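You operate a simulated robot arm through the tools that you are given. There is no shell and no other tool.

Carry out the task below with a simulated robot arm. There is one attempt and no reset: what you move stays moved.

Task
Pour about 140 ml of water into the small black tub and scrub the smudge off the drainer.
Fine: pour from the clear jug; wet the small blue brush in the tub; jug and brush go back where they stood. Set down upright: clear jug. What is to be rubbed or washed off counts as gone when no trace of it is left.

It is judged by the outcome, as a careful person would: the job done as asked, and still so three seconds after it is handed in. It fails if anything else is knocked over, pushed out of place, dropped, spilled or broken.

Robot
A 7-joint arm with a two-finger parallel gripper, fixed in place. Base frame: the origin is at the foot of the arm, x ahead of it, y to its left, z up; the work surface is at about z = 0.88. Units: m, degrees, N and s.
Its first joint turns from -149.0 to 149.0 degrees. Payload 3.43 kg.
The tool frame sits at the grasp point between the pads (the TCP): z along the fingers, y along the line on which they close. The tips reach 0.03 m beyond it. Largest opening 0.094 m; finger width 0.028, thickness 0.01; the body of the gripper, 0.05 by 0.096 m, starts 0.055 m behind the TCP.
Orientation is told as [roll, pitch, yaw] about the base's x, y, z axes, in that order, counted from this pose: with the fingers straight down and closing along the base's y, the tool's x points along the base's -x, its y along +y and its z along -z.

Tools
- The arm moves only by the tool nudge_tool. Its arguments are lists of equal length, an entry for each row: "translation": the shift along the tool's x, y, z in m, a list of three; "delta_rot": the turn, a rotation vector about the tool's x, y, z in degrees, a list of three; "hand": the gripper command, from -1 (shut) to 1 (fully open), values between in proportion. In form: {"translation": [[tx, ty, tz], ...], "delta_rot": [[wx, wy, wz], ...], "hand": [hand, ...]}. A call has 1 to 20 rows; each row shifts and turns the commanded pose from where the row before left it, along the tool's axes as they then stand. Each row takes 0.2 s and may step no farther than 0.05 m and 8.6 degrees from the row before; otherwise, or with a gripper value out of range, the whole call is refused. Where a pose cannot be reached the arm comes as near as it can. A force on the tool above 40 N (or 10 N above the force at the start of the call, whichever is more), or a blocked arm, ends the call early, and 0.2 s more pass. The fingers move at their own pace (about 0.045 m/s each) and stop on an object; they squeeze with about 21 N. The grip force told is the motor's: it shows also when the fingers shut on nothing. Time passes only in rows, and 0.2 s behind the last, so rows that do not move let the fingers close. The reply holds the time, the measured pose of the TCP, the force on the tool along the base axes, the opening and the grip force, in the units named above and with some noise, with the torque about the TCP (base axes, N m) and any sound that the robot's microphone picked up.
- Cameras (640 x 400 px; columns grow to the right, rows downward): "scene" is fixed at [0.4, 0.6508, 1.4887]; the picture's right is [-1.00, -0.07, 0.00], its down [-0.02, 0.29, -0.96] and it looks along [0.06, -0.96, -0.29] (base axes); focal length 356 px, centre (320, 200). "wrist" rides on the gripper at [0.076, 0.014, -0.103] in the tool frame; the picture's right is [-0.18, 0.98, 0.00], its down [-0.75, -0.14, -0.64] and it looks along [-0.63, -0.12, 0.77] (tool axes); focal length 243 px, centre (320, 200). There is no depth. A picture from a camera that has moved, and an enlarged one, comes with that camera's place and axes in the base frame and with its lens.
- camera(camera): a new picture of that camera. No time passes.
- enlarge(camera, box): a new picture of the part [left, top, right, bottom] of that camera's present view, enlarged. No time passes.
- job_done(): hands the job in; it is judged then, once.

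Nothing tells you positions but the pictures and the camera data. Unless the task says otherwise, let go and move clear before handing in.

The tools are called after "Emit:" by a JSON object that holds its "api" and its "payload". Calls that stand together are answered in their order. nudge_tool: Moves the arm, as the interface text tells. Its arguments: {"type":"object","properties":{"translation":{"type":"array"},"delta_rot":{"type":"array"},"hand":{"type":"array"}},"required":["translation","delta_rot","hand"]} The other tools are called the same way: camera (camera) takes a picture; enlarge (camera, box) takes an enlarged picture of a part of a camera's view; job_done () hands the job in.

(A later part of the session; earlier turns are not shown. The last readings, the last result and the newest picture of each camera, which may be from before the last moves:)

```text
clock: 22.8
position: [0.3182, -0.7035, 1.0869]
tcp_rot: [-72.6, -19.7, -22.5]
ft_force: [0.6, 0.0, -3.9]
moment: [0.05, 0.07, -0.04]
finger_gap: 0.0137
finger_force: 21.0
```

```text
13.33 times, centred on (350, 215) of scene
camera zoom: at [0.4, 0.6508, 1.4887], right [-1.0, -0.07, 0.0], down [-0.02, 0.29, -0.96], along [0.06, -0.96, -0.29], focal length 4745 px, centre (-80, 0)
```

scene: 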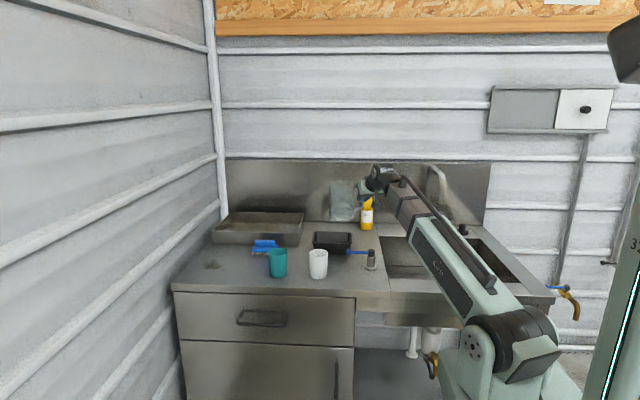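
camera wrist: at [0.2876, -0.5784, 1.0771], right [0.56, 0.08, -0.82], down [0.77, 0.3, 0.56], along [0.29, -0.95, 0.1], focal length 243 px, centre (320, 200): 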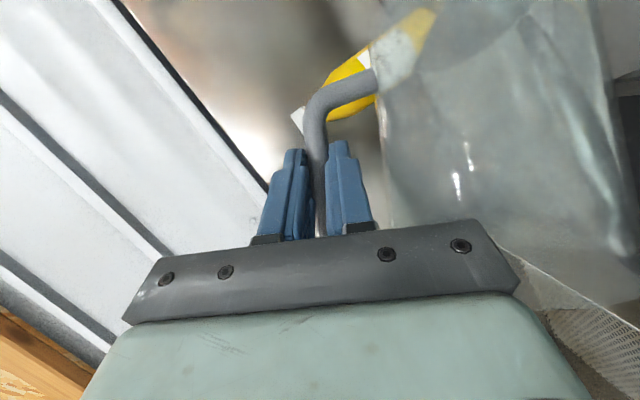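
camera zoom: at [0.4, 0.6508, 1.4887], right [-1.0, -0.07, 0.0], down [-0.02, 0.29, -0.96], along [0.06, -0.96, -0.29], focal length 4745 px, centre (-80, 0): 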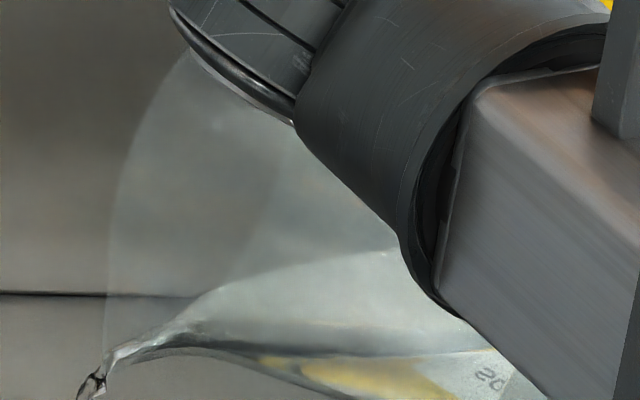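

I can't see the tub's level from here, so I'll bring the jug upright to read what left it.

Emit:
{"api": "nudge_tool", "payload": {"translation": [[0, 0, 0], [0, 0, 0], [0, 0, 0], [0, 0, 0], [0, 0, 0], [0, 0, 0], [0, 0, 0], [0, 0, 0], [0, 0, 0], [0, 0, 0]], "delta_rot": [[-5.14, 0, 6.13], [-5.14, 0, 6.13], [-5.14, 0, 6.13], [-5.14, 0, 6.13], [-5.14, 0, 6.13], [-5.14, 0, 6.13], [-5.14, 0, 6.13], [-5.14, 0, 6.13], [0, 0, 0], [0, 0, 0]], "hand": [-1, -1, -1, -1, -1, -1, -1, -1, -1, -1]}}

Emit:
{"api": "enlarge", "payload": {"camera": "scene", "box": [306, 180, 362, 230]}}

Emit:
{"api": "camera", "payload": {"camera": "wrist"}}

```text
clock: 25.0
position: [0.3186, -0.7022, 1.0871]
tcp_rot: [0.1, -50.0, -69.6]
ft_force: [-0.5, 0.0, -3.1]
moment: [-0.07, 0.29, 0.0]
finger_gap: 0.0136
finger_force: 21.3
```

```text
8.00 times, centred on (334, 205) of scene
camera zoom: at [0.4, 0.6508, 1.4887], right [-1.0, -0.07, 0.0], down [-0.02, 0.29, -0.96], along [0.06, -0.96, -0.29], focal length 2847 px, centre (208, 160)
```

zoom: 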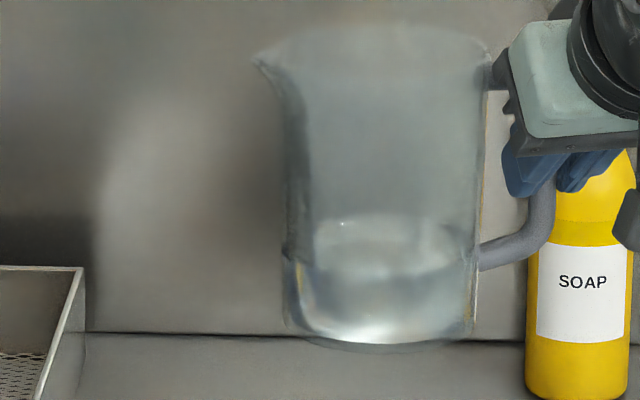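

```text
taken
camera wrist: at [0.2885, -0.5777, 1.0942], right [0.96, 0.23, 0.14], down [-0.14, -0.04, 0.99], along [0.24, -0.97, -0.01], focal length 243 px, centre (320, 200)
```

wrist: 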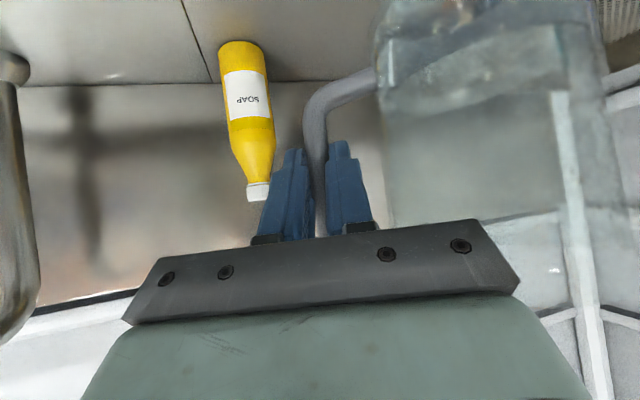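

Emit:
{"api": "enlarge", "payload": {"camera": "scene", "box": [312, 202, 340, 226]}}

Emit:
{"api": "enlarge", "payload": {"camera": "wrist", "box": [360, 0, 640, 160]}}

Emit:
{"api": "nudge_tool", "payload": {"translation": [[0, 0, 0]], "delta_rot": [[0, 0, 0]], "hand": [-1]}}

Emit:
{"api": "nudge_tool", "payload": {"translation": [[0, 0, 0]], "delta_rot": [[0, 0, 0]], "hand": [-1]}}

Emit:
{"api": "nudge_tool", "payload": {"translation": [[0, 0, 0]], "delta_rot": [[0, 0, 0]], "hand": [-1]}}

Emit:
{"api": "nudge_tool", "payload": {"translation": [[0, 0, 0]], "delta_rot": [[0, 0, 0]], "hand": [-1]}}

```text
16.00 times, centred on (326, 214) of scene
camera zoom: at [0.4, 0.6508, 1.4887], right [-1.0, -0.07, 0.0], down [-0.02, 0.29, -0.96], along [0.06, -0.96, -0.29], focal length 5694 px, centre (224, -24)
```

zoom: 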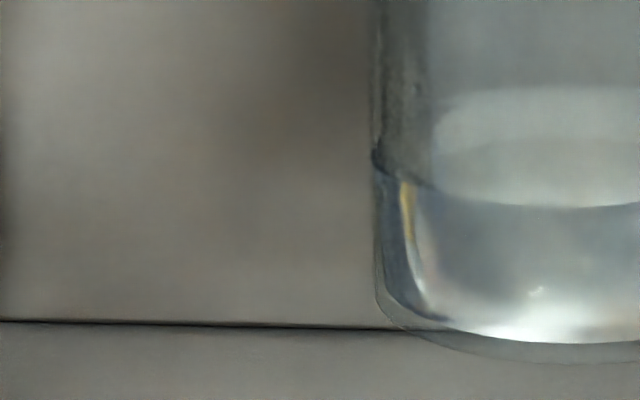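

```text
2.29 times, centred on (500, 80) of wrist
camera zoom: at [0.2885, -0.5777, 1.0942], right [0.96, 0.23, 0.14], down [-0.14, -0.04, 0.99], along [0.24, -0.97, -0.01], focal length 555 px, centre (-91, 474)
```

zoom: 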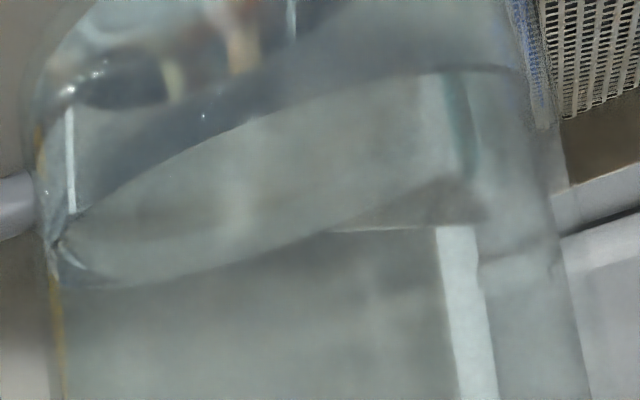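

```text
clock: 25.4
position: [0.3182, -0.7037, 1.0868]
tcp_rot: [0.2, -50.0, -69.6]
ft_force: [-1.1, -0.8, -3.5]
moment: [-0.04, 0.31, 0.0]
finger_gap: 0.0136
finger_force: 21.2
```

```text
clock: 25.8
position: [0.3188, -0.7039, 1.0866]
tcp_rot: [0.1, -49.9, -69.6]
ft_force: [0.3, -0.7, -4.7]
moment: [-0.03, 0.27, 0.01]
finger_gap: 0.0138
finger_force: 20.6
```

```text
clock: 26.2
position: [0.3192, -0.7042, 1.0874]
tcp_rot: [0.1, -50.0, -69.6]
ft_force: [0.4, -0.1, -3.4]
moment: [-0.05, 0.3, 0.02]
finger_gap: 0.0139
finger_force: 21.0
```

```text
clock: 26.6
position: [0.318, -0.7031, 1.0867]
tcp_rot: [0.1, -50.0, -69.7]
ft_force: [-0.6, 1.2, -3.1]
moment: [-0.06, 0.29, 0.02]
finger_gap: 0.0135
finger_force: 20.8
```

Level and torque readings both suggest roughly 60 ml has gone into the tub. I'll tilt again, to about 68°, for most of the remaining 80 ml.

Emit:
{"api": "nudge_tool", "payload": {"translation": [[0, 0, 0], [0, 0, 0], [0, 0, 0], [0, 0, 0], [0, 0, 0], [0, 0, 0], [0, 0, 0], [0, 0, 0], [0, 0, 0], [0, 0, 0], [0, 0, 0], [0, 0, 0]], "delta_rot": [[5.14, 0, -6.13], [5.14, 0, -6.13], [5.14, 0, -6.13], [5.14, 0, -6.13], [5.14, 0, -6.13], [5.14, 0, -6.13], [5.14, 0, -6.13], [5.14, 0, -6.13], [1.285, 0, -1.53], [1.285, 0, -1.53], [0, 0, 0], [0, 0, 0]], "hand": [-1, -1, -1, -1, -1, -1, -1, -1, -1, -1, -1, -1]}}

Emit:
{"api": "enlarge", "payload": {"camera": "scene", "box": [310, 195, 390, 265]}}

```text
clock: 29.2
position: [0.3194, -0.7035, 1.0866]
tcp_rot: [-75.4, -16.7, -21.6]
ft_force: [-0.3, 0.3, -4.1]
moment: [0.05, 0.04, -0.02]
finger_gap: 0.0136
finger_force: 21.1
```

```text
5.71 times, centred on (350, 230) of scene
camera zoom: at [0.4, 0.6508, 1.4887], right [-1.0, -0.07, 0.0], down [-0.02, 0.29, -0.96], along [0.06, -0.96, -0.29], focal length 2034 px, centre (149, 29)
```

zoom: 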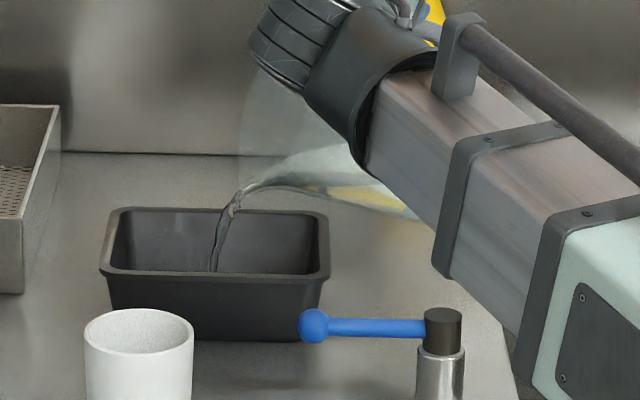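

Water is flowing a little stronger into the tub. I hold a bit longer, then check.

Emit:
{"api": "nudge_tool", "payload": {"translation": [[0, 0, 0], [0, 0, 0], [0, 0, 0], [0, 0, 0], [0, 0, 0]], "delta_rot": [[0, 0, 0], [0, 0, 0], [0, 0, 0], [0, 0, 0], [0, 0, 0]], "hand": [-1, -1, -1, -1, -1]}}

Emit:
{"api": "enlarge", "payload": {"camera": "scene", "box": [310, 195, 390, 265]}}

```text
clock: 30.4
position: [0.3193, -0.7029, 1.0871]
tcp_rot: [-75.5, -16.8, -21.7]
ft_force: [-0.1, -0.6, -3.3]
moment: [0.06, 0.01, -0.02]
finger_gap: 0.0132
finger_force: 21.1
```

```text
5.71 times, centred on (350, 230) of scene
camera zoom: at [0.4, 0.6508, 1.4887], right [-1.0, -0.07, 0.0], down [-0.02, 0.29, -0.96], along [0.06, -0.96, -0.29], focal length 2034 px, centre (149, 29)
```

zoom: 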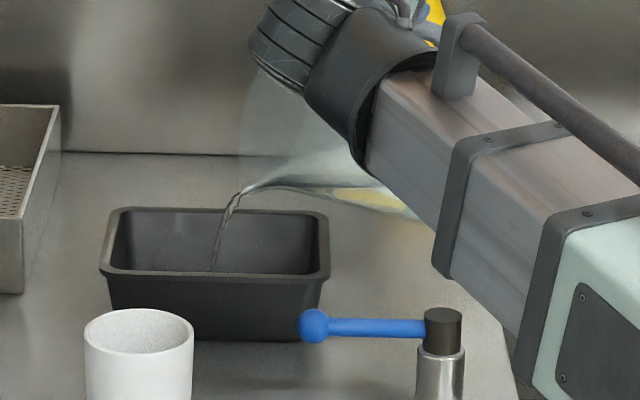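

The stream is thinning. I go upright again to read the level.

Emit:
{"api": "nudge_tool", "payload": {"translation": [[0, 0, 0], [0, 0, 0], [0, 0, 0], [0, 0, 0], [0, 0, 0], [0, 0, 0], [0, 0, 0], [0, 0, 0], [0, 0, 0], [0, 0, 0]], "delta_rot": [[-5.466, 0, 6.511], [-5.466, 0, 6.511], [-5.466, 0, 6.511], [-5.466, 0, 6.511], [-5.466, 0, 6.511], [-5.466, 0, 6.511], [-5.466, 0, 6.511], [-5.466, 0, 6.511], [0, 0, 0], [0, 0, 0]], "hand": [-1, -1, -1, -1, -1, -1, -1, -1, -1, -1]}}

Emit:
{"api": "enlarge", "payload": {"camera": "scene", "box": [312, 202, 340, 226]}}

Emit:
{"api": "nudge_tool", "payload": {"translation": [[0, 0, 0]], "delta_rot": [[0, 0, 0]], "hand": [-1]}}

Emit:
{"api": "nudge_tool", "payload": {"translation": [[0, 0, 0]], "delta_rot": [[0, 0, 0]], "hand": [-1]}}

Emit:
{"api": "nudge_tool", "payload": {"translation": [[0, 0, 0]], "delta_rot": [[0, 0, 0]], "hand": [-1]}}

Emit:
{"api": "nudge_tool", "payload": {"translation": [[0, 0, 0]], "delta_rot": [[0, 0, 0]], "hand": [-1]}}

```text
clock: 32.6
position: [0.3194, -0.7035, 1.0878]
tcp_rot: [0.2, -50.0, -69.7]
ft_force: [0.1, 0.4, -2.3]
moment: [-0.05, 0.25, -0.02]
finger_gap: 0.0136
finger_force: 20.7
```

```text
16.00 times, centred on (326, 214) of scene
camera zoom: at [0.4, 0.6508, 1.4887], right [-1.0, -0.07, 0.0], down [-0.02, 0.29, -0.96], along [0.06, -0.96, -0.29], focal length 5694 px, centre (224, -24)
```

zoom: 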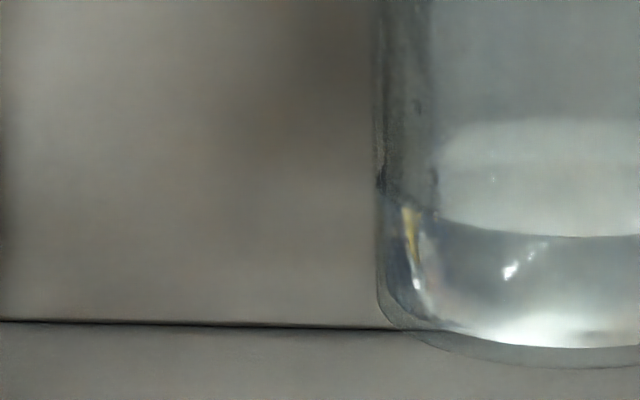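

```text
clock: 33.0
position: [0.3196, -0.7024, 1.0876]
tcp_rot: [0.2, -50.0, -69.6]
ft_force: [-0.2, 0.0, -1.9]
moment: [-0.06, 0.26, -0.01]
finger_gap: 0.0135
finger_force: 20.9
```

```text
clock: 33.4
position: [0.3192, -0.7029, 1.0866]
tcp_rot: [0.3, -50.0, -69.6]
ft_force: [0.2, -0.4, -3.6]
moment: [-0.03, 0.24, 0.02]
finger_gap: 0.0133
finger_force: 20.5
```

```text
clock: 33.8
position: [0.3186, -0.7018, 1.0861]
tcp_rot: [0.1, -50.1, -69.6]
ft_force: [0.4, -0.4, -3.7]
moment: [-0.03, 0.23, -0.03]
finger_gap: 0.0134
finger_force: 20.8
```

```text
clock: 34.2
position: [0.3185, -0.7028, 1.0871]
tcp_rot: [0.2, -50.0, -69.6]
ft_force: [0.5, -0.4, -3.2]
moment: [-0.05, 0.26, 0.0]
finger_gap: 0.0136
finger_force: 21.0
```

Both measures agree on about 115 ml poured so far. One more short pour at just under 70° should give the last 25 ml.

Emit:
{"api": "nudge_tool", "payload": {"translation": [[0, 0, 0], [0, 0, 0], [0, 0, 0], [0, 0, 0], [0, 0, 0], [0, 0, 0], [0, 0, 0], [0, 0, 0], [0, 0, 0], [0, 0, 0], [0, 0, 0], [0, 0, 0], [0, 0, 0], [0, 0, 0], [0, 0, 0], [0, 0, 0], [0, 0, 0]], "delta_rot": [[5.14, 0, -6.13], [5.14, 0, -6.13], [5.14, 0, -6.13], [5.14, 0, -6.13], [5.14, 0, -6.13], [5.14, 0, -6.13], [5.14, 0, -6.13], [5.14, 0, -6.13], [1.86, 0, -2.22], [1.86, 0, -2.22], [0, 0, 0], [0, 0, 0], [0, 0, 0], [0, 0, 0], [0, 0, 0], [0, 0, 0], [0, 0, 0]], "hand": [-1, -1, -1, -1, -1, -1, -1, -1, -1, -1, -1, -1, -1, -1, -1, -1, -1]}}

Emit:
{"api": "enlarge", "payload": {"camera": "scene", "box": [310, 195, 390, 265]}}

Emit:
{"api": "nudge_tool", "payload": {"translation": [[0, 0, 0], [0, 0, 0], [0, 0, 0], [0, 0, 0], [0, 0, 0], [0, 0, 0], [0, 0, 0], [0, 0, 0], [0, 0, 0], [0, 0, 0], [0, 0, 0], [0, 0, 0]], "delta_rot": [[-1.86, 0, 2.22], [-1.86, 0, 2.22], [-5.14, 0, 6.13], [-5.14, 0, 6.13], [-5.14, 0, 6.13], [-5.14, 0, 6.13], [-5.14, 0, 6.13], [-5.14, 0, 6.13], [-5.14, 0, 6.13], [-5.14, 0, 6.13], [0, 0, 0], [0, 0, 0]], "hand": [-1, -1, -1, -1, -1, -1, -1, -1, -1, -1, -1, -1]}}

Emit:
{"api": "enlarge", "payload": {"camera": "scene", "box": [312, 202, 340, 226]}}

Emit:
{"api": "nudge_tool", "payload": {"translation": [[0, 0, 0]], "delta_rot": [[0, 0, 0]], "hand": [-1]}}

Emit:
{"api": "nudge_tool", "payload": {"translation": [[0, 0, 0]], "delta_rot": [[0, 0, 0]], "hand": [-1]}}

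Emit:
{"api": "nudge_tool", "payload": {"translation": [[0, 0, 0]], "delta_rot": [[0, 0, 0]], "hand": [-1]}}

Emit:
{"api": "nudge_tool", "payload": {"translation": [[0, 0, 0]], "delta_rot": [[0, 0, 0]], "hand": [-1]}}

```text
clock: 37.8
position: [0.3192, -0.7023, 1.0855]
tcp_rot: [-76.6, -15.4, -21.2]
ft_force: [-0.2, 0.1, -3.6]
moment: [0.04, 0.0, -0.02]
finger_gap: 0.0135
finger_force: 20.9
```

```text
5.71 times, centred on (350, 230) of scene
camera zoom: at [0.4, 0.6508, 1.4887], right [-1.0, -0.07, 0.0], down [-0.02, 0.29, -0.96], along [0.06, -0.96, -0.29], focal length 2034 px, centre (149, 29)
```

zoom: 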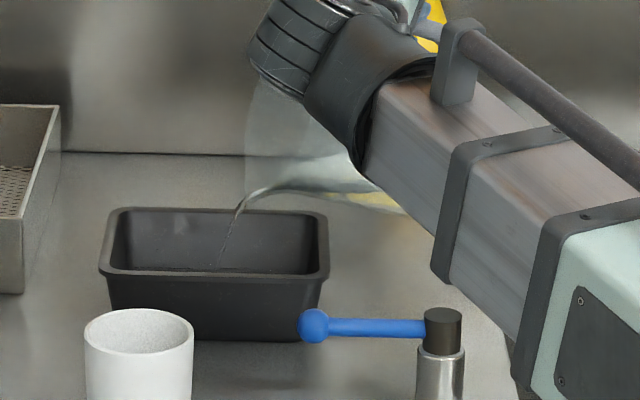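

```text
clock: 40.4
position: [0.318, -0.7022, 1.0868]
tcp_rot: [0.2, -50.0, -69.6]
ft_force: [-0.8, 0.6, -3.4]
moment: [-0.03, 0.24, 0.01]
finger_gap: 0.0138
finger_force: 20.8
```

```text
16.00 times, centred on (326, 214) of scene
camera zoom: at [0.4, 0.6508, 1.4887], right [-1.0, -0.07, 0.0], down [-0.02, 0.29, -0.96], along [0.06, -0.96, -0.29], focal length 5694 px, centre (224, -24)
```

zoom: 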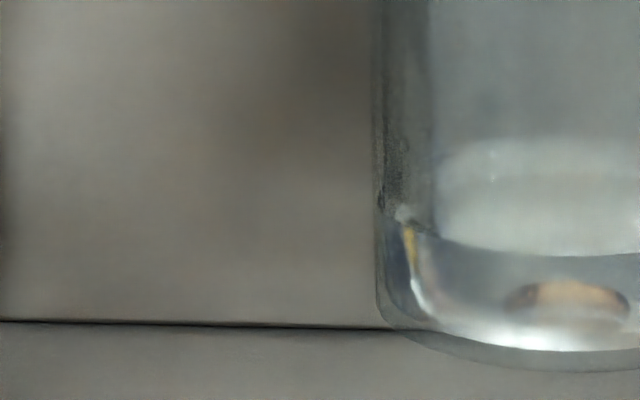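

```text
clock: 40.8
position: [0.3189, -0.7033, 1.0864]
tcp_rot: [0.2, -50.0, -69.6]
ft_force: [0.5, -0.7, -2.6]
moment: [-0.05, 0.26, -0.04]
finger_gap: 0.0134
finger_force: 20.5
```

```text
clock: 41.2
position: [0.3188, -0.7032, 1.0868]
tcp_rot: [0.1, -50.0, -69.5]
ft_force: [0.1, 0.6, -3.8]
moment: [-0.01, 0.21, -0.02]
finger_gap: 0.0132
finger_force: 21.1
```

```text
clock: 41.6
position: [0.3191, -0.7034, 1.0868]
tcp_rot: [0.1, -49.9, -69.6]
ft_force: [0.7, -0.5, -2.8]
moment: [-0.06, 0.25, -0.03]
finger_gap: 0.0134
finger_force: 20.8
```

```text
clock: 42.0
position: [0.318, -0.7038, 1.0871]
tcp_rot: [0.2, -50.0, -69.6]
ft_force: [0.3, 0.6, -2.9]
moment: [-0.06, 0.2, 0.0]
finger_gap: 0.0136
finger_force: 21.5
```

Readings now give about 140 ml poured. I carry the jug back above its original spot.

Emit:
{"api": "nudge_tool", "payload": {"translation": [[-0.006, 0.0017, 0.0072], [-0.01205, 0.00331, 0.01435], [-0.01205, 0.00331, 0.01435], [-0.01205, 0.00331, 0.01435], [-0.01205, 0.00331, 0.01435], [-0.01205, 0.00331, 0.01435], [-0.01205, 0.00331, 0.01435], [-0.01205, 0.00331, 0.01435], [-0.01205, 0.00331, 0.01435], [-0.01205, 0.00331, 0.01435], [-0.006, 0.0017, 0.0072], [0, 0, 0]], "delta_rot": [[0, 0, 0], [0, 0, 0], [0, 0, 0], [0, 0, 0], [0, 0, 0], [0, 0, 0], [0, 0, 0], [0, 0, 0], [0, 0, 0], [0, 0, 0], [0, 0, 0], [0, 0, 0]], "hand": [-1, -1, -1, -1, -1, -1, -1, -1, -1, -1, -1, -1]}}

Emit:
{"api": "enlarge", "payload": {"camera": "scene", "box": [300, 165, 400, 265]}}

```text
clock: 44.6
position: [0.416, -0.8665, 1.0876]
tcp_rot: [0.2, -50.0, -69.5]
ft_force: [0.1, 0.9, -3.1]
moment: [-0.03, 0.24, -0.03]
finger_gap: 0.0132
finger_force: 20.6
```

```text
4.00 times, centred on (350, 215) of scene
camera zoom: at [0.4, 0.6508, 1.4887], right [-1.0, -0.07, 0.0], down [-0.02, 0.29, -0.96], along [0.06, -0.96, -0.29], focal length 1424 px, centre (200, 140)
```

zoom: 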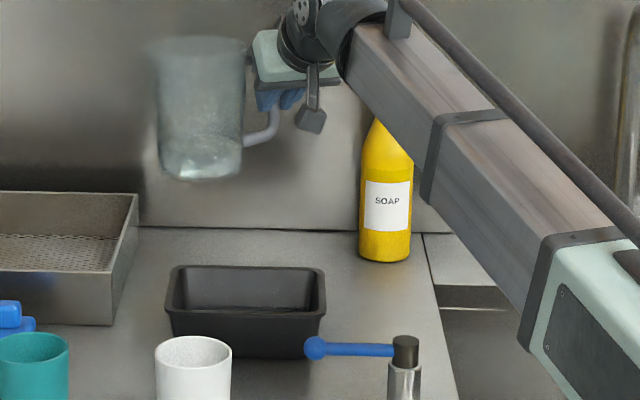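

Emit:
{"api": "nudge_tool", "payload": {"translation": [[0.0115, 0, 0.0096], [0.0153, 0, 0.0129], [0.0153, 0, 0.0129], [0.0153, 0, 0.0129], [0.0153, 0, 0.0129], [0.0115, 0, 0.0096], [0, 0, 0]], "delta_rot": [[0, 0, 0], [0, 0, 0], [0, 0, 0], [0, 0, 0], [0, 0, 0], [0, 0, 0], [0, 0, 0]], "hand": [-1, -1, -1, -1, -1, -1, -1]}}

Emit:
{"api": "nudge_tool", "payload": {"translation": [[0, 0, 0]], "delta_rot": [[0, 0, 0]], "hand": [-1]}}

Emit:
{"api": "enlarge", "payload": {"camera": "scene", "box": [290, 180, 410, 260]}}

```text
clock: 46.2
position: [0.4155, -0.8669, 0.9765]
tcp_rot: [0.2, -50.0, -69.5]
ft_force: [-0.5, -1.1, -3.4]
moment: [-0.04, 0.21, -0.03]
finger_gap: 0.0134
finger_force: 21.1
```

```text
clock: 46.6
position: [0.4159, -0.8668, 0.9772]
tcp_rot: [0.2, -50.2, -69.6]
ft_force: [0.3, 0.2, -2.8]
moment: [-0.05, 0.26, -0.02]
finger_gap: 0.0135
finger_force: 20.8
```

```text
5.00 times, centred on (350, 220) of scene
camera zoom: at [0.4, 0.6508, 1.4887], right [-1.0, -0.07, 0.0], down [-0.02, 0.29, -0.96], along [0.06, -0.96, -0.29], focal length 1779 px, centre (170, 100)
```

zoom: 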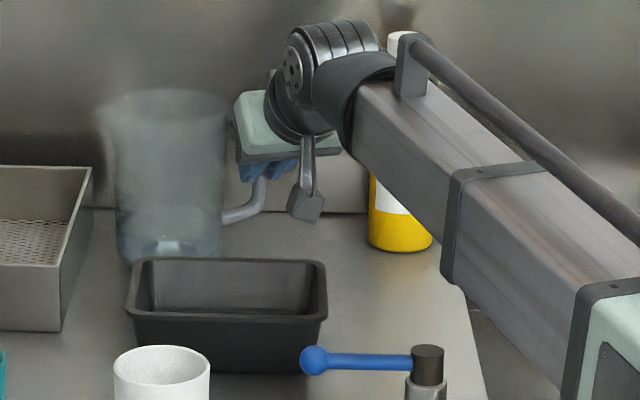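

Emit:
{"api": "nudge_tool", "payload": {"translation": [[0.0023, -0.0008, 0.0019], [0.0023, 0, 0.0019], [0.0023, 0, 0.0019], [0, 0, 0]], "delta_rot": [[0, 0, 0], [0, 0, 0], [0, 0, 0], [0, 0, 0]], "hand": [-1, -1, -1, -1]}}

Emit:
{"api": "nudge_tool", "payload": {"translation": [[0.00115, 0, 0.00096], [0, 0, 0]], "delta_rot": [[0, 0, 0], [0, 0, 0]], "hand": [-1, -1]}}

```text
clock: 47.6
position: [0.4156, -0.8674, 0.9683]
tcp_rot: [0.3, -50.1, -69.7]
ft_force: [-0.2, 0.3, -2.5]
moment: [-0.03, 0.28, -0.02]
finger_gap: 0.0133
finger_force: 20.8
```

```text
clock: 48.2
position: [0.416, -0.8673, 0.9669]
tcp_rot: [0.2, -50.1, -69.6]
ft_force: [-0.8, 0.1, 0.6]
moment: [-0.12, 0.02, -0.06]
finger_gap: 0.0135
finger_force: 21.0
```

The jug's weight is now carried by the worktop. I release the handle gently.

Emit:
{"api": "nudge_tool", "payload": {"translation": [[0.0004, 0, 0.0003], [0, 0, 0], [0, 0, 0], [0, 0, 0]], "delta_rot": [[0, 0, 0], [0, 0, 0], [0, 0, 0], [0, 0, 0]], "hand": [-1, -0.7, -0.5, -0.38]}}

Emit:
{"api": "enlarge", "payload": {"camera": "wrist", "box": [220, 50, 460, 250]}}

```text
clock: 49.2
position: [0.4152, -0.8671, 0.9671]
tcp_rot: [0.2, -50.0, -69.7]
ft_force: [0.7, -0.2, -0.4]
moment: [0.02, -0.01, -0.01]
finger_gap: 0.0289
finger_force: 0.1
```

```text
2.00 times, centred on (340, 150) of wrist
camera zoom: at [0.385, -0.7415, 0.9742], right [0.96, 0.23, 0.14], down [-0.14, -0.04, 0.99], along [0.24, -0.97, -0.01], focal length 485 px, centre (280, 300)
```

zoom: 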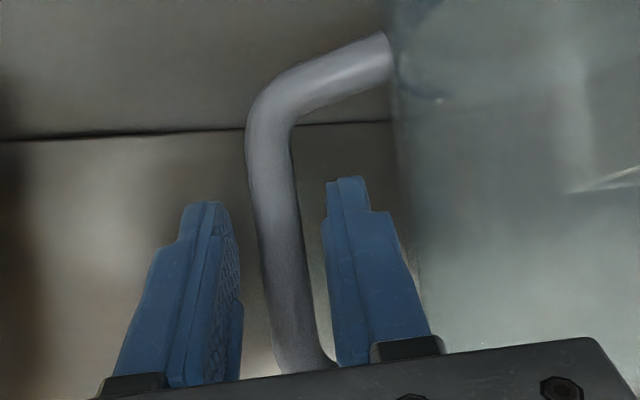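

The jug stands in its old place. I back straight out along the approach line.

Emit:
{"api": "nudge_tool", "payload": {"translation": [[0, -0.0005, -0.02], [0, 0, -0.025], [0, 0, -0.03], [0, 0, -0.03], [0, 0, -0.04], [0, 0, -0.03]], "delta_rot": [[0, 0, 0], [0, 0, 0], [0, 0, 0], [0, 0, 0], [0, 0, 0], [0, 0, 0]], "hand": [-0.38, -0.38, -0.38, -0.38, -0.38, -0.2]}}

Emit:
{"api": "camera", "payload": {"camera": "scene"}}

Emit:
{"api": "camera", "payload": {"camera": "wrist"}}

```text
clock: 50.6
position: [0.3667, -0.7413, 1.0793]
tcp_rot: [0.1, -50.0, -69.7]
ft_force: [0.2, -0.3, 0.4]
moment: [-0.02, -0.01, -0.01]
finger_gap: 0.0376
finger_force: 0.1
```

```text
taken
```

scene: 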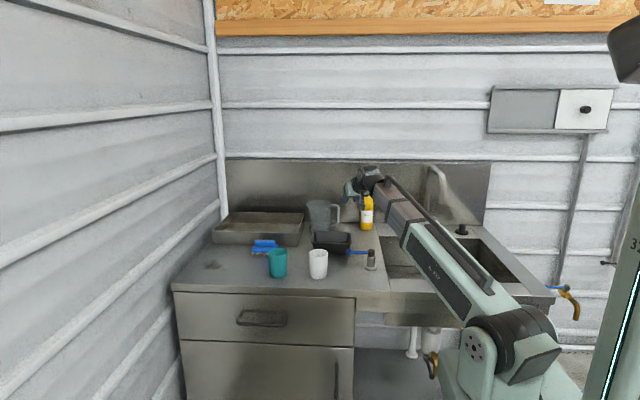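

```text
taken
camera wrist: at [0.3359, -0.6154, 1.087], right [0.96, 0.23, 0.14], down [-0.14, -0.04, 0.99], along [0.24, -0.97, -0.01], focal length 243 px, centre (320, 200)
```

wrist: 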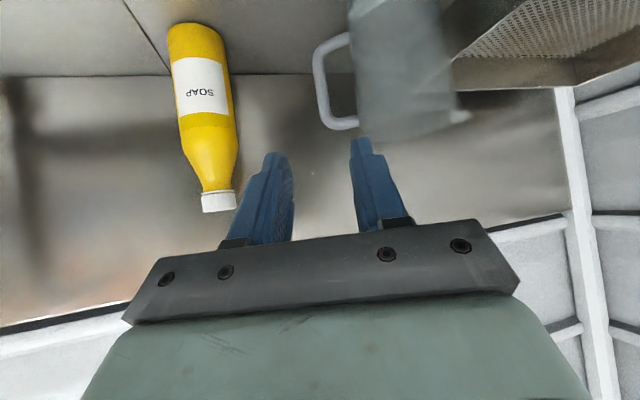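

The jug is free and standing. Now I raise and turn the tool back to pointing straight down, retracing the safe order, before going to the brush.

Emit:
{"api": "nudge_tool", "payload": {"translation": [[-0.0268, 0, -0.0225], [-0.0268, 0, -0.0225], [0, 0, 0], [0, 0, 0], [0, 0, 0], [0, 0, 0], [0, 0, 0], [0, 0, 0], [0, 0, 0], [0, 0, 0], [0, 0, 0]], "delta_rot": [[0, 0, 0], [0, 0, 0], [0, 8.35, 0], [0, 8.35, 0], [0, 8.35, 0], [0, 8.35, 0], [0, 0, -7.3], [0, 0, -7.3], [0, 0, -7.3], [0, 0, -7.3], [0, 0, -7.3]], "hand": [0, 0.3, 0.3, 0.3, 0.3, 0.3, 0.3, 0.3, 0.3, 0.3, 0.3]}}

```text
clock: 53.0
position: [0.3673, -0.7416, 1.1503]
tcp_rot: [-9.9, -13.2, -31.7]
ft_force: [-0.9, 0.0, 0.3]
moment: [0.02, 0.02, -0.01]
finger_gap: 0.0611
finger_force: 0.1
```

Emit:
{"api": "nudge_tool", "payload": {"translation": [[0, 0, 0], [0, 0, 0]], "delta_rot": [[-4.74, 6.45, 0], [-4.74, 6.45, 0]], "hand": [0.3, 0.3]}}

Emit:
{"api": "camera", "payload": {"camera": "wrist"}}

```text
clock: 53.6
position: [0.3671, -0.7416, 1.1491]
tcp_rot: [-0.3, -0.5, -32.9]
ft_force: [-0.7, 0.1, 1.1]
moment: [0.03, -0.02, -0.02]
finger_gap: 0.061
finger_force: 0.2
```

```text
taken
camera wrist: at [0.3115, -0.6864, 1.2515], right [0.69, 0.72, 0.0], down [0.55, -0.52, 0.65], along [0.47, -0.45, -0.76], focal length 243 px, centre (320, 200)
```

wrist: 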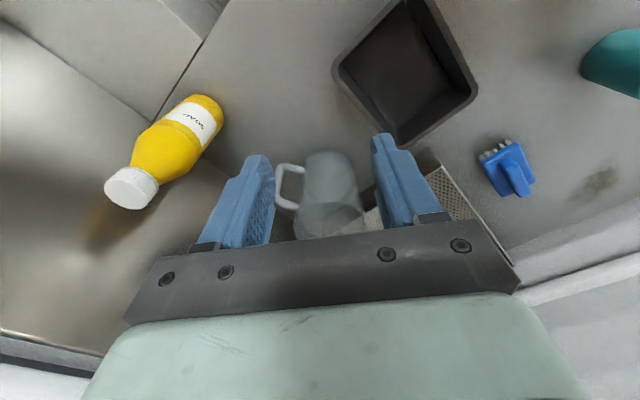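

Emit:
{"api": "enlarge", "payload": {"camera": "wrist", "box": [320, 0, 490, 150]}}

Emit:
{"api": "enlarge", "payload": {"camera": "wrist", "box": [460, 110, 640, 240]}}

Emit:
{"api": "enlarge", "payload": {"camera": "scene", "box": [240, 225, 300, 270]}}

```text
2.67 times, centred on (405, 75) of wrist
camera zoom: at [0.3115, -0.6864, 1.2515], right [0.69, 0.72, 0.0], down [0.55, -0.52, 0.65], along [0.47, -0.45, -0.76], focal length 647 px, centre (93, 533)
```

zoom: 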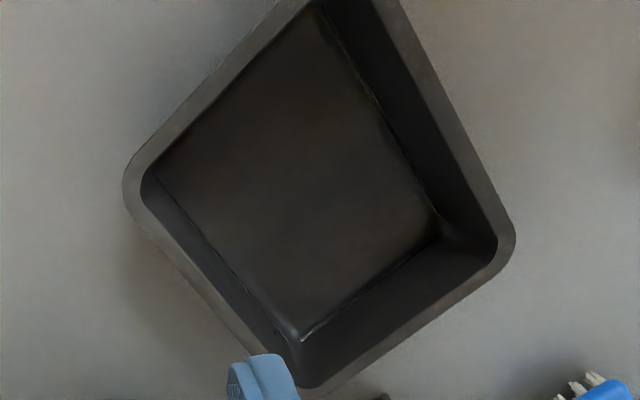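

```text
3.08 times, centred on (550, 175) of wrist
camera zoom: at [0.3115, -0.6864, 1.2515], right [0.69, 0.72, 0.0], down [0.55, -0.52, 0.65], along [0.47, -0.45, -0.76], focal length 746 px, centre (-388, 277)
```

zoom: 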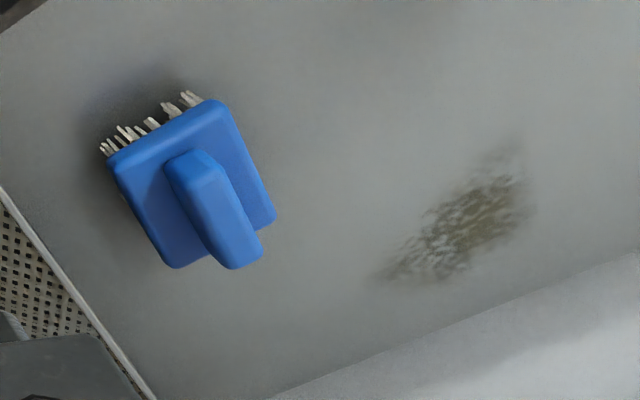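

```text
8.89 times, centred on (270, 248) of scene
camera zoom: at [0.4, 0.6508, 1.4887], right [-1.0, -0.07, 0.0], down [-0.02, 0.29, -0.96], along [0.06, -0.96, -0.29], focal length 3163 px, centre (764, -222)
```

zoom: 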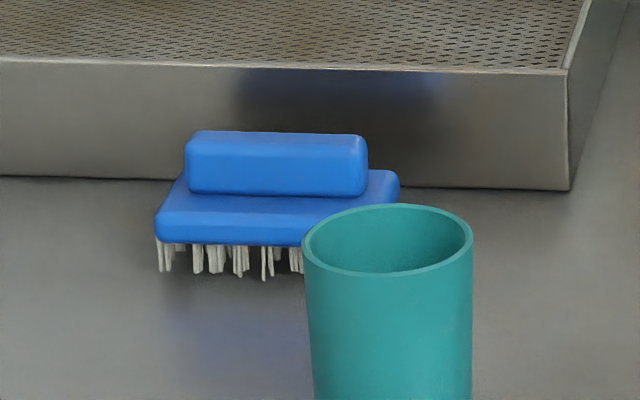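

The tub holds water, and the brush's handle runs along x near (0.695, -0.614). I straighten the yaw and move above the brush for a close look.

Emit:
{"api": "nudge_tool", "payload": {"translation": [[0, 0, 0], [0, 0, 0], [0, 0, 0], [0, 0, 0], [-0.03, 0.014, 0], [-0.04, 0.02, 0], [-0.045, 0.022, 0], [-0.045, 0.022, 0.01], [-0.045, 0.022, 0.01], [-0.04, 0.018, 0.01], [0, 0, 0]], "delta_rot": [[0, 0, -8.25], [0, 0, -8.25], [0, 0, -8.25], [0, 0, -8.25], [0, 0, 0], [0, 0, 0], [0, 0, 0], [0, 0, 0], [0, 0, 0], [0, 0, 0], [0, 0, 0]], "hand": [0.3, 0.3, 0.3, 0.3, 0.3, 0.3, 0.3, 0.3, 0.3, 0.3, 0.3]}}

Emit:
{"api": "camera", "payload": {"camera": "wrist"}}

Emit:
{"api": "camera", "payload": {"camera": "scene"}}

```text
refused: row 8 steps farther than a row can; nothing moved
```

```text
taken
camera wrist: at [0.3115, -0.6864, 1.2515], right [0.69, 0.72, 0.0], down [0.55, -0.52, 0.65], along [0.47, -0.45, -0.76], focal length 243 px, centre (320, 200)
```

wrist: 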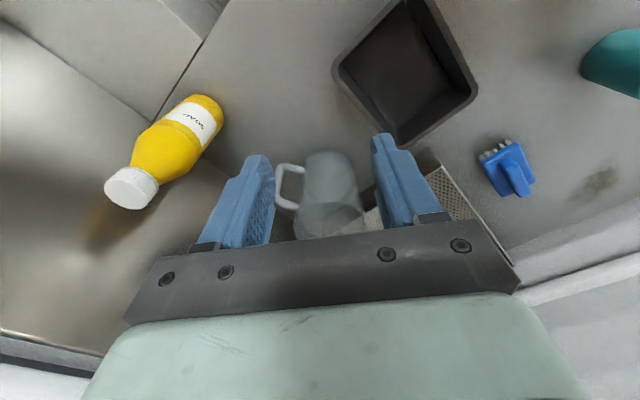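

```text
taken
```

scene: 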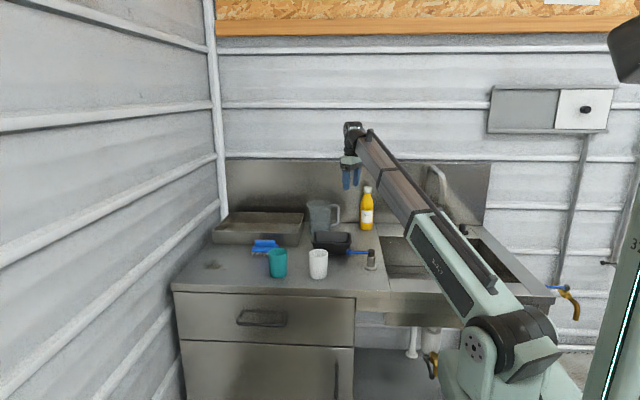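

One row was too long and the whole call was refused; I'll repeat with shorter steps.

Emit:
{"api": "nudge_tool", "payload": {"translation": [[0, 0, 0], [0, 0, 0], [0, 0, 0], [0, 0, 0], [-0.03, 0.014, 0], [-0.04, 0.019, 0], [-0.042, 0.02, 0], [-0.042, 0.02, 0.008], [-0.042, 0.02, 0.008], [-0.035, 0.018, 0.008], [-0.02, 0.01, 0.006], [0, 0, 0]], "delta_rot": [[0, 0, -8.25], [0, 0, -8.25], [0, 0, -8.25], [0, 0, -8.25], [0, 0, 0], [0, 0, 0], [0, 0, 0], [0, 0, 0], [0, 0, 0], [0, 0, 0], [0, 0, 0], [0, 0, 0]], "hand": [0.3, 0.3, 0.3, 0.3, 0.3, 0.3, 0.3, 0.3, 0.3, 0.3, 0.3, 0.3]}}

Emit:
{"api": "camera", "payload": {"camera": "wrist"}}

Emit:
{"api": "camera", "payload": {"camera": "scene"}}

```text
clock: 56.2
position: [0.6181, -0.6205, 1.119]
tcp_rot: [-0.5, -0.4, 0.0]
ft_force: [0.4, 0.8, -0.2]
moment: [0.0, -0.01, 0.0]
finger_gap: 0.0609
finger_force: 0.0
```

```text
taken
camera wrist: at [0.5418, -0.6042, 1.2213], right [0.18, 0.98, -0.01], down [0.75, -0.13, 0.65], along [0.63, -0.12, -0.76], focal length 243 px, centre (320, 200)
```

wrist: 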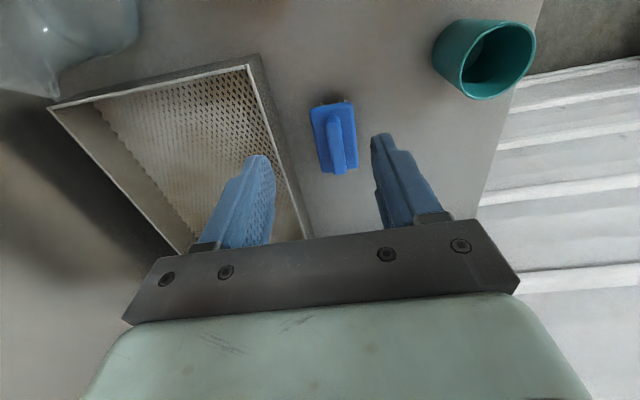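

```text
taken
```

scene: 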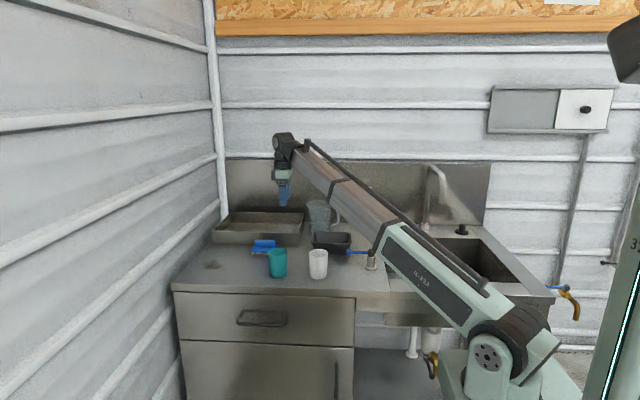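

Emit:
{"api": "enlarge", "payload": {"camera": "wrist", "box": [290, 80, 380, 190]}}

```text
3.64 times, centred on (335, 135) of wrist
camera zoom: at [0.5418, -0.6042, 1.2213], right [0.18, 0.98, -0.01], down [0.75, -0.13, 0.65], along [0.63, -0.12, -0.76], focal length 882 px, centre (266, 436)
```

zoom: 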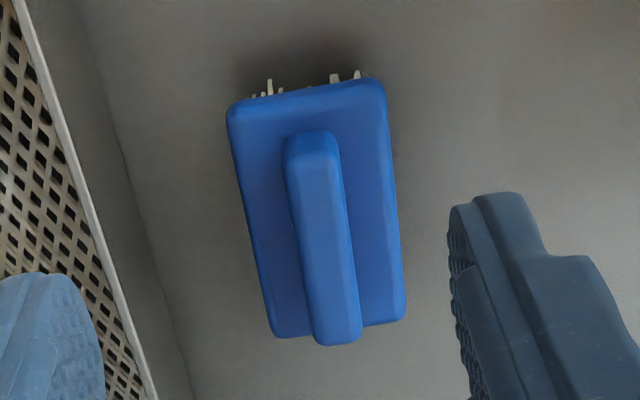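

The handle's centre is near (0.697, -0.613), about 20 mm wide. I descend above it with the fingers closing along y.

Emit:
{"api": "nudge_tool", "payload": {"translation": [[-0.03, 0.0025, 0.02], [-0.03, 0.0025, 0.03], [-0.019, 0.0025, 0.03], [0, 0, 0.03], [0, 0, 0.029], [0, 0, 0]], "delta_rot": [[-0.5, 0.4, 0], [0, 0, 0], [0, 0, 0], [0, 0, 0], [0, 0, 0], [0, 0, 0]], "hand": [0.1, 0, 0, 0, 0, 0]}}

Emit:
{"api": "camera", "payload": {"camera": "wrist"}}

Emit:
{"api": "enlarge", "payload": {"camera": "scene", "box": [220, 180, 340, 280]}}

```text
clock: 57.6
position: [0.6956, -0.6159, 0.9821]
tcp_rot: [0.0, 0.2, 0.1]
ft_force: [0.1, -0.1, 0.4]
moment: [-0.02, 0.05, -0.01]
finger_gap: 0.0473
finger_force: 0.2
```

```text
taken
camera wrist: at [0.6204, -0.5993, 1.0834], right [0.18, 0.98, 0.0], down [0.76, -0.14, 0.64], along [0.63, -0.12, -0.77], focal length 243 px, centre (320, 200)
```

wrist: 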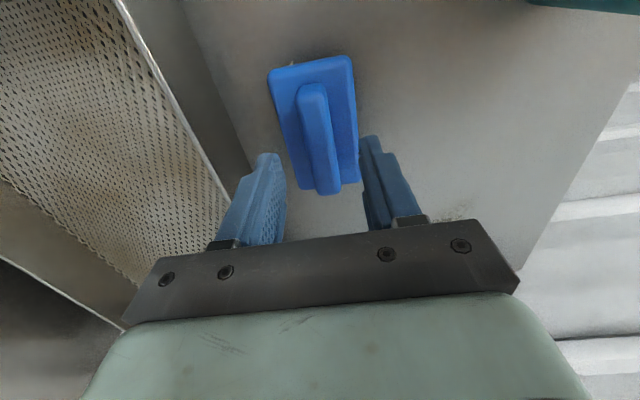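

```text
4.00 times, centred on (280, 230) of scene
camera zoom: at [0.4, 0.6508, 1.4887], right [-1.0, -0.07, 0.0], down [-0.02, 0.29, -0.96], along [0.06, -0.96, -0.29], focal length 1424 px, centre (480, 80)
```

zoom: 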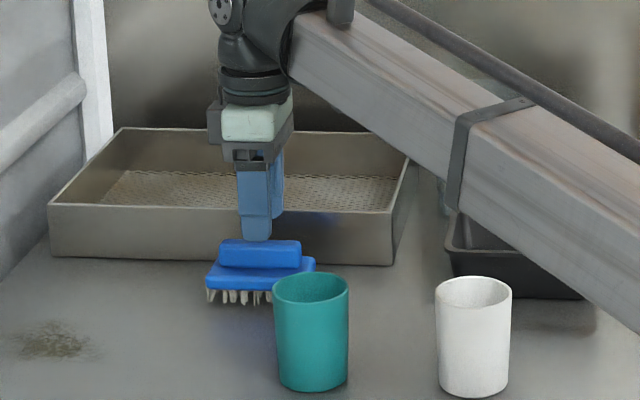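

Emit:
{"api": "nudge_tool", "payload": {"translation": [[-0.0015, 0.0028, 0.012], [0, 0, 0.012], [0, 0, 0.006], [0, 0, 0]], "delta_rot": [[0, 0, 0], [0, 0, 0], [0, 0, 0], [0, 0, 0]], "hand": [0, 0, 0, 0]}}

Emit:
{"api": "enlarge", "payload": {"camera": "wrist", "box": [220, 20, 460, 250]}}

Emit:
{"api": "enlarge", "payload": {"camera": "scene", "box": [240, 215, 304, 265]}}

```text
clock: 58.6
position: [0.6986, -0.6095, 0.9499]
tcp_rot: [0.0, 0.1, 0.1]
ft_force: [1.5, -0.4, 0.3]
moment: [0.02, -0.01, -0.02]
finger_gap: 0.047
finger_force: 0.0
```

```text
1.74 times, centred on (340, 135) of wrist
camera zoom: at [0.6235, -0.5953, 1.0523], right [0.18, 0.98, 0.0], down [0.76, -0.14, 0.64], along [0.63, -0.12, -0.77], focal length 422 px, centre (285, 313)
```

zoom: 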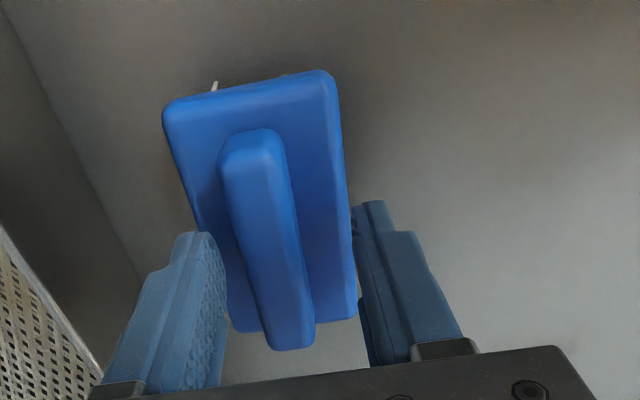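

```text
8.00 times, centred on (272, 240) of scene
camera zoom: at [0.4, 0.6508, 1.4887], right [-1.0, -0.07, 0.0], down [-0.02, 0.29, -0.96], along [0.06, -0.96, -0.29], focal length 2847 px, centre (704, -120)
```

zoom: 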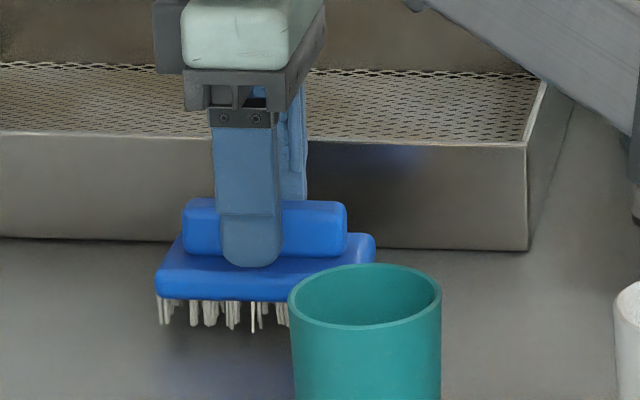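

Emit:
{"api": "nudge_tool", "payload": {"translation": [[0, 0, -0.004]], "delta_rot": [[0, 0, 0]], "hand": [0]}}

Emit:
{"api": "nudge_tool", "payload": {"translation": [[0, 0, 0]], "delta_rot": [[0, 0, 0]], "hand": [-0.2]}}

Emit:
{"api": "enlarge", "payload": {"camera": "wrist", "box": [220, 20, 460, 250]}}

```text
clock: 59.0
position: [0.6988, -0.6095, 0.9535]
tcp_rot: [-0.1, 0.1, 0.0]
ft_force: [-0.2, -0.1, -0.3]
moment: [-0.04, -0.02, 0.03]
finger_gap: 0.0471
finger_force: 0.1
```

```text
clock: 59.4
position: [0.6986, -0.6102, 0.9543]
tcp_rot: [0.0, 0.1, 0.0]
ft_force: [0.3, 0.3, -0.2]
moment: [0.0, 0.0, -0.02]
finger_gap: 0.0375
finger_force: 0.1
```

```text
1.74 times, centred on (340, 135) of wrist
camera zoom: at [0.6232, -0.5947, 1.0568], right [0.18, 0.98, 0.0], down [0.76, -0.14, 0.64], along [0.63, -0.12, -0.77], focal length 422 px, centre (285, 313)
```

zoom: 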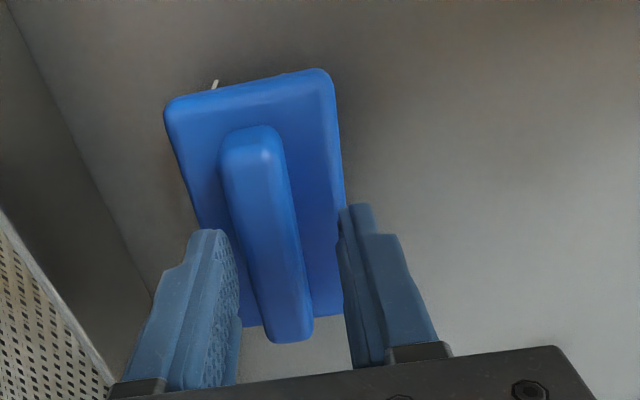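

Emit:
{"api": "nudge_tool", "payload": {"translation": [[0, -0.0028, 0], [0, 0, 0]], "delta_rot": [[0, 0, 0], [0, 0, 0]], "hand": [-0.3, -0.35]}}

Emit:
{"api": "enlarge", "payload": {"camera": "wrist", "box": [220, 20, 460, 250]}}

```text
clock: 60.0
position: [0.6974, -0.6124, 0.9546]
tcp_rot: [0.0, 0.1, 0.1]
ft_force: [-0.2, -0.6, 0.0]
moment: [-0.03, -0.01, -0.02]
finger_gap: 0.0305
finger_force: 0.0
```

```text
1.74 times, centred on (340, 135) of wrist
camera zoom: at [0.6234, -0.5976, 1.0571], right [0.18, 0.98, 0.0], down [0.76, -0.14, 0.64], along [0.63, -0.12, -0.77], focal length 422 px, centre (285, 313)
```

zoom: 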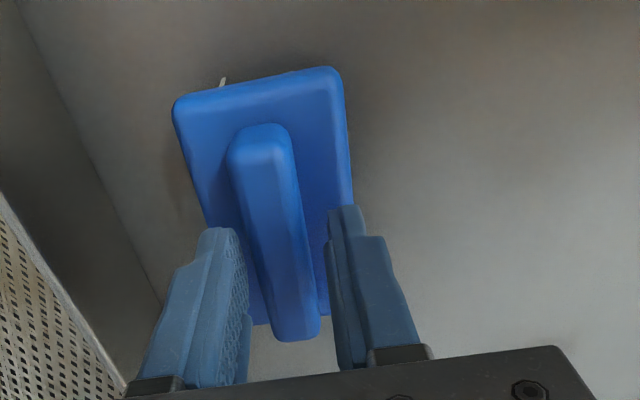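

The fingers are centred around the handle; I close on it and check the hold.

Emit:
{"api": "nudge_tool", "payload": {"translation": [[0, 0, 0], [0, 0, 0], [0, 0, 0], [0, 0, 0]], "delta_rot": [[0, 0, 0], [0, 0, 0], [0, 0, 0], [0, 0, 0]], "hand": [-0.6, -0.8, -1, -1]}}

Emit:
{"api": "nudge_tool", "payload": {"translation": [[0, 0, -0.01], [0, 0, -0.01], [0, 0, 0], [0, 0, 0]], "delta_rot": [[0, 0, 0], [0, 0, 0], [0, 0, 0], [0, 0, 0]], "hand": [-1, -1, -1, -1]}}

Emit:
{"api": "enlarge", "payload": {"camera": "wrist", "box": [220, 20, 460, 250]}}

Emit:
{"api": "enlarge", "payload": {"camera": "scene", "box": [240, 215, 304, 265]}}

```text
clock: 61.0
position: [0.6987, -0.6128, 0.9546]
tcp_rot: [0.0, 0.1, 0.0]
ft_force: [-0.5, -0.3, 0.0]
moment: [-0.02, 0.01, -0.01]
finger_gap: 0.0194
finger_force: 21.4
```

```text
clock: 62.0
position: [0.6996, -0.6123, 0.9742]
tcp_rot: [0.1, 0.2, 0.1]
ft_force: [0.7, -0.1, -1.4]
moment: [0.04, 0.05, 0.01]
finger_gap: 0.0195
finger_force: 20.8
```

```text
1.74 times, centred on (340, 135) of wrist
camera zoom: at [0.6232, -0.5975, 1.0772], right [0.18, 0.98, 0.0], down [0.76, -0.14, 0.64], along [0.63, -0.12, -0.77], focal length 422 px, centre (285, 313)
```

zoom: 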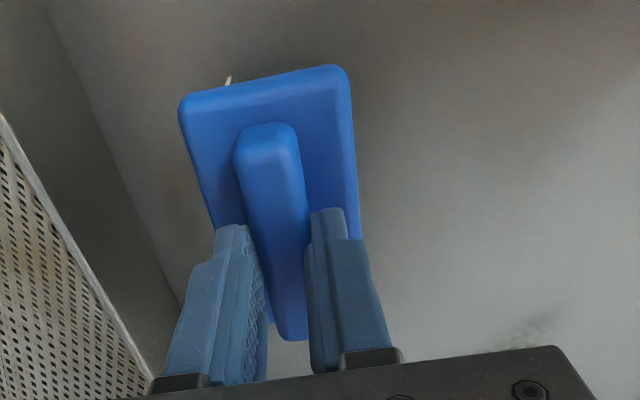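

```text
8.00 times, centred on (272, 240) of scene
camera zoom: at [0.4, 0.6508, 1.4887], right [-1.0, -0.07, 0.0], down [-0.02, 0.29, -0.96], along [0.06, -0.96, -0.29], focal length 2847 px, centre (704, -120)
```

zoom: 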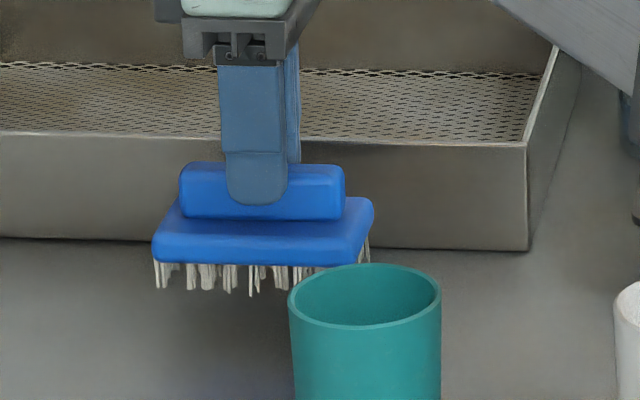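

The brush is held firmly (19.5 mm). I raise it and carry it over the tub's centre at about (0.442, -0.666).

Emit:
{"api": "nudge_tool", "payload": {"translation": [[0, 0, -0.03], [0, 0, -0.04], [0, 0, -0.04], [0.03, -0.006, 0], [0.04, -0.0085, 0], [0.04, -0.0085, 0], [0.04, -0.0085, 0], [0.04, -0.0085, 0], [0.04, -0.0085, 0], [0.027, -0.0055, 0], [0, 0, 0]], "delta_rot": [[0, 0, 0], [0, 0, 0], [0, 0, 0], [0, 0, 0], [0, 0, 0], [0, 0, 0], [0, 0, 0], [0, 0, 0], [0, 0, 0], [0, 0, 0], [0, 0, 0]], "hand": [-1, -1, -1, -1, -1, -1, -1, -1, -1, -1, -1]}}

Emit:
{"api": "camera", "payload": {"camera": "wrist"}}

Emit:
{"api": "enlarge", "payload": {"camera": "scene", "box": [270, 165, 400, 275]}}

```text
clock: 64.4
position: [0.4429, -0.6687, 1.0853]
tcp_rot: [0.0, 0.1, 0.1]
ft_force: [-0.7, 0.0, -1.0]
moment: [0.01, 0.02, 0.01]
finger_gap: 0.0194
finger_force: 20.6
```

```text
taken
camera wrist: at [0.3677, -0.6545, 1.1873], right [0.18, 0.98, 0.0], down [0.76, -0.14, 0.64], along [0.63, -0.12, -0.77], focal length 243 px, centre (320, 200)
```

wrist: 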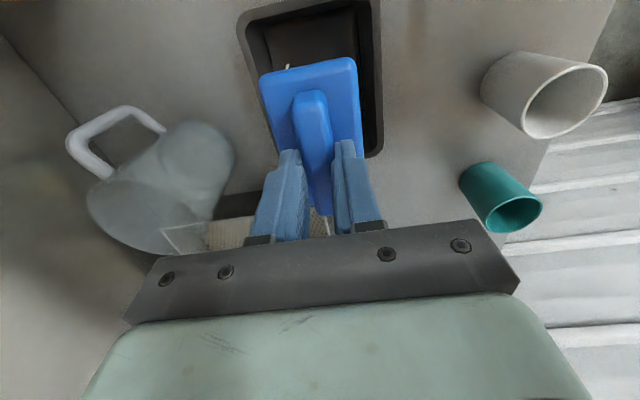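

```text
3.64 times, centred on (335, 220) of scene
camera zoom: at [0.4, 0.6508, 1.4887], right [-1.0, -0.07, 0.0], down [-0.02, 0.29, -0.96], along [0.06, -0.96, -0.29], focal length 1294 px, centre (266, 127)
```

zoom: 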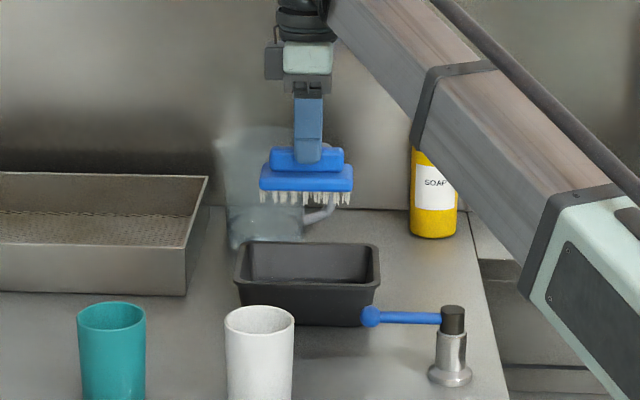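

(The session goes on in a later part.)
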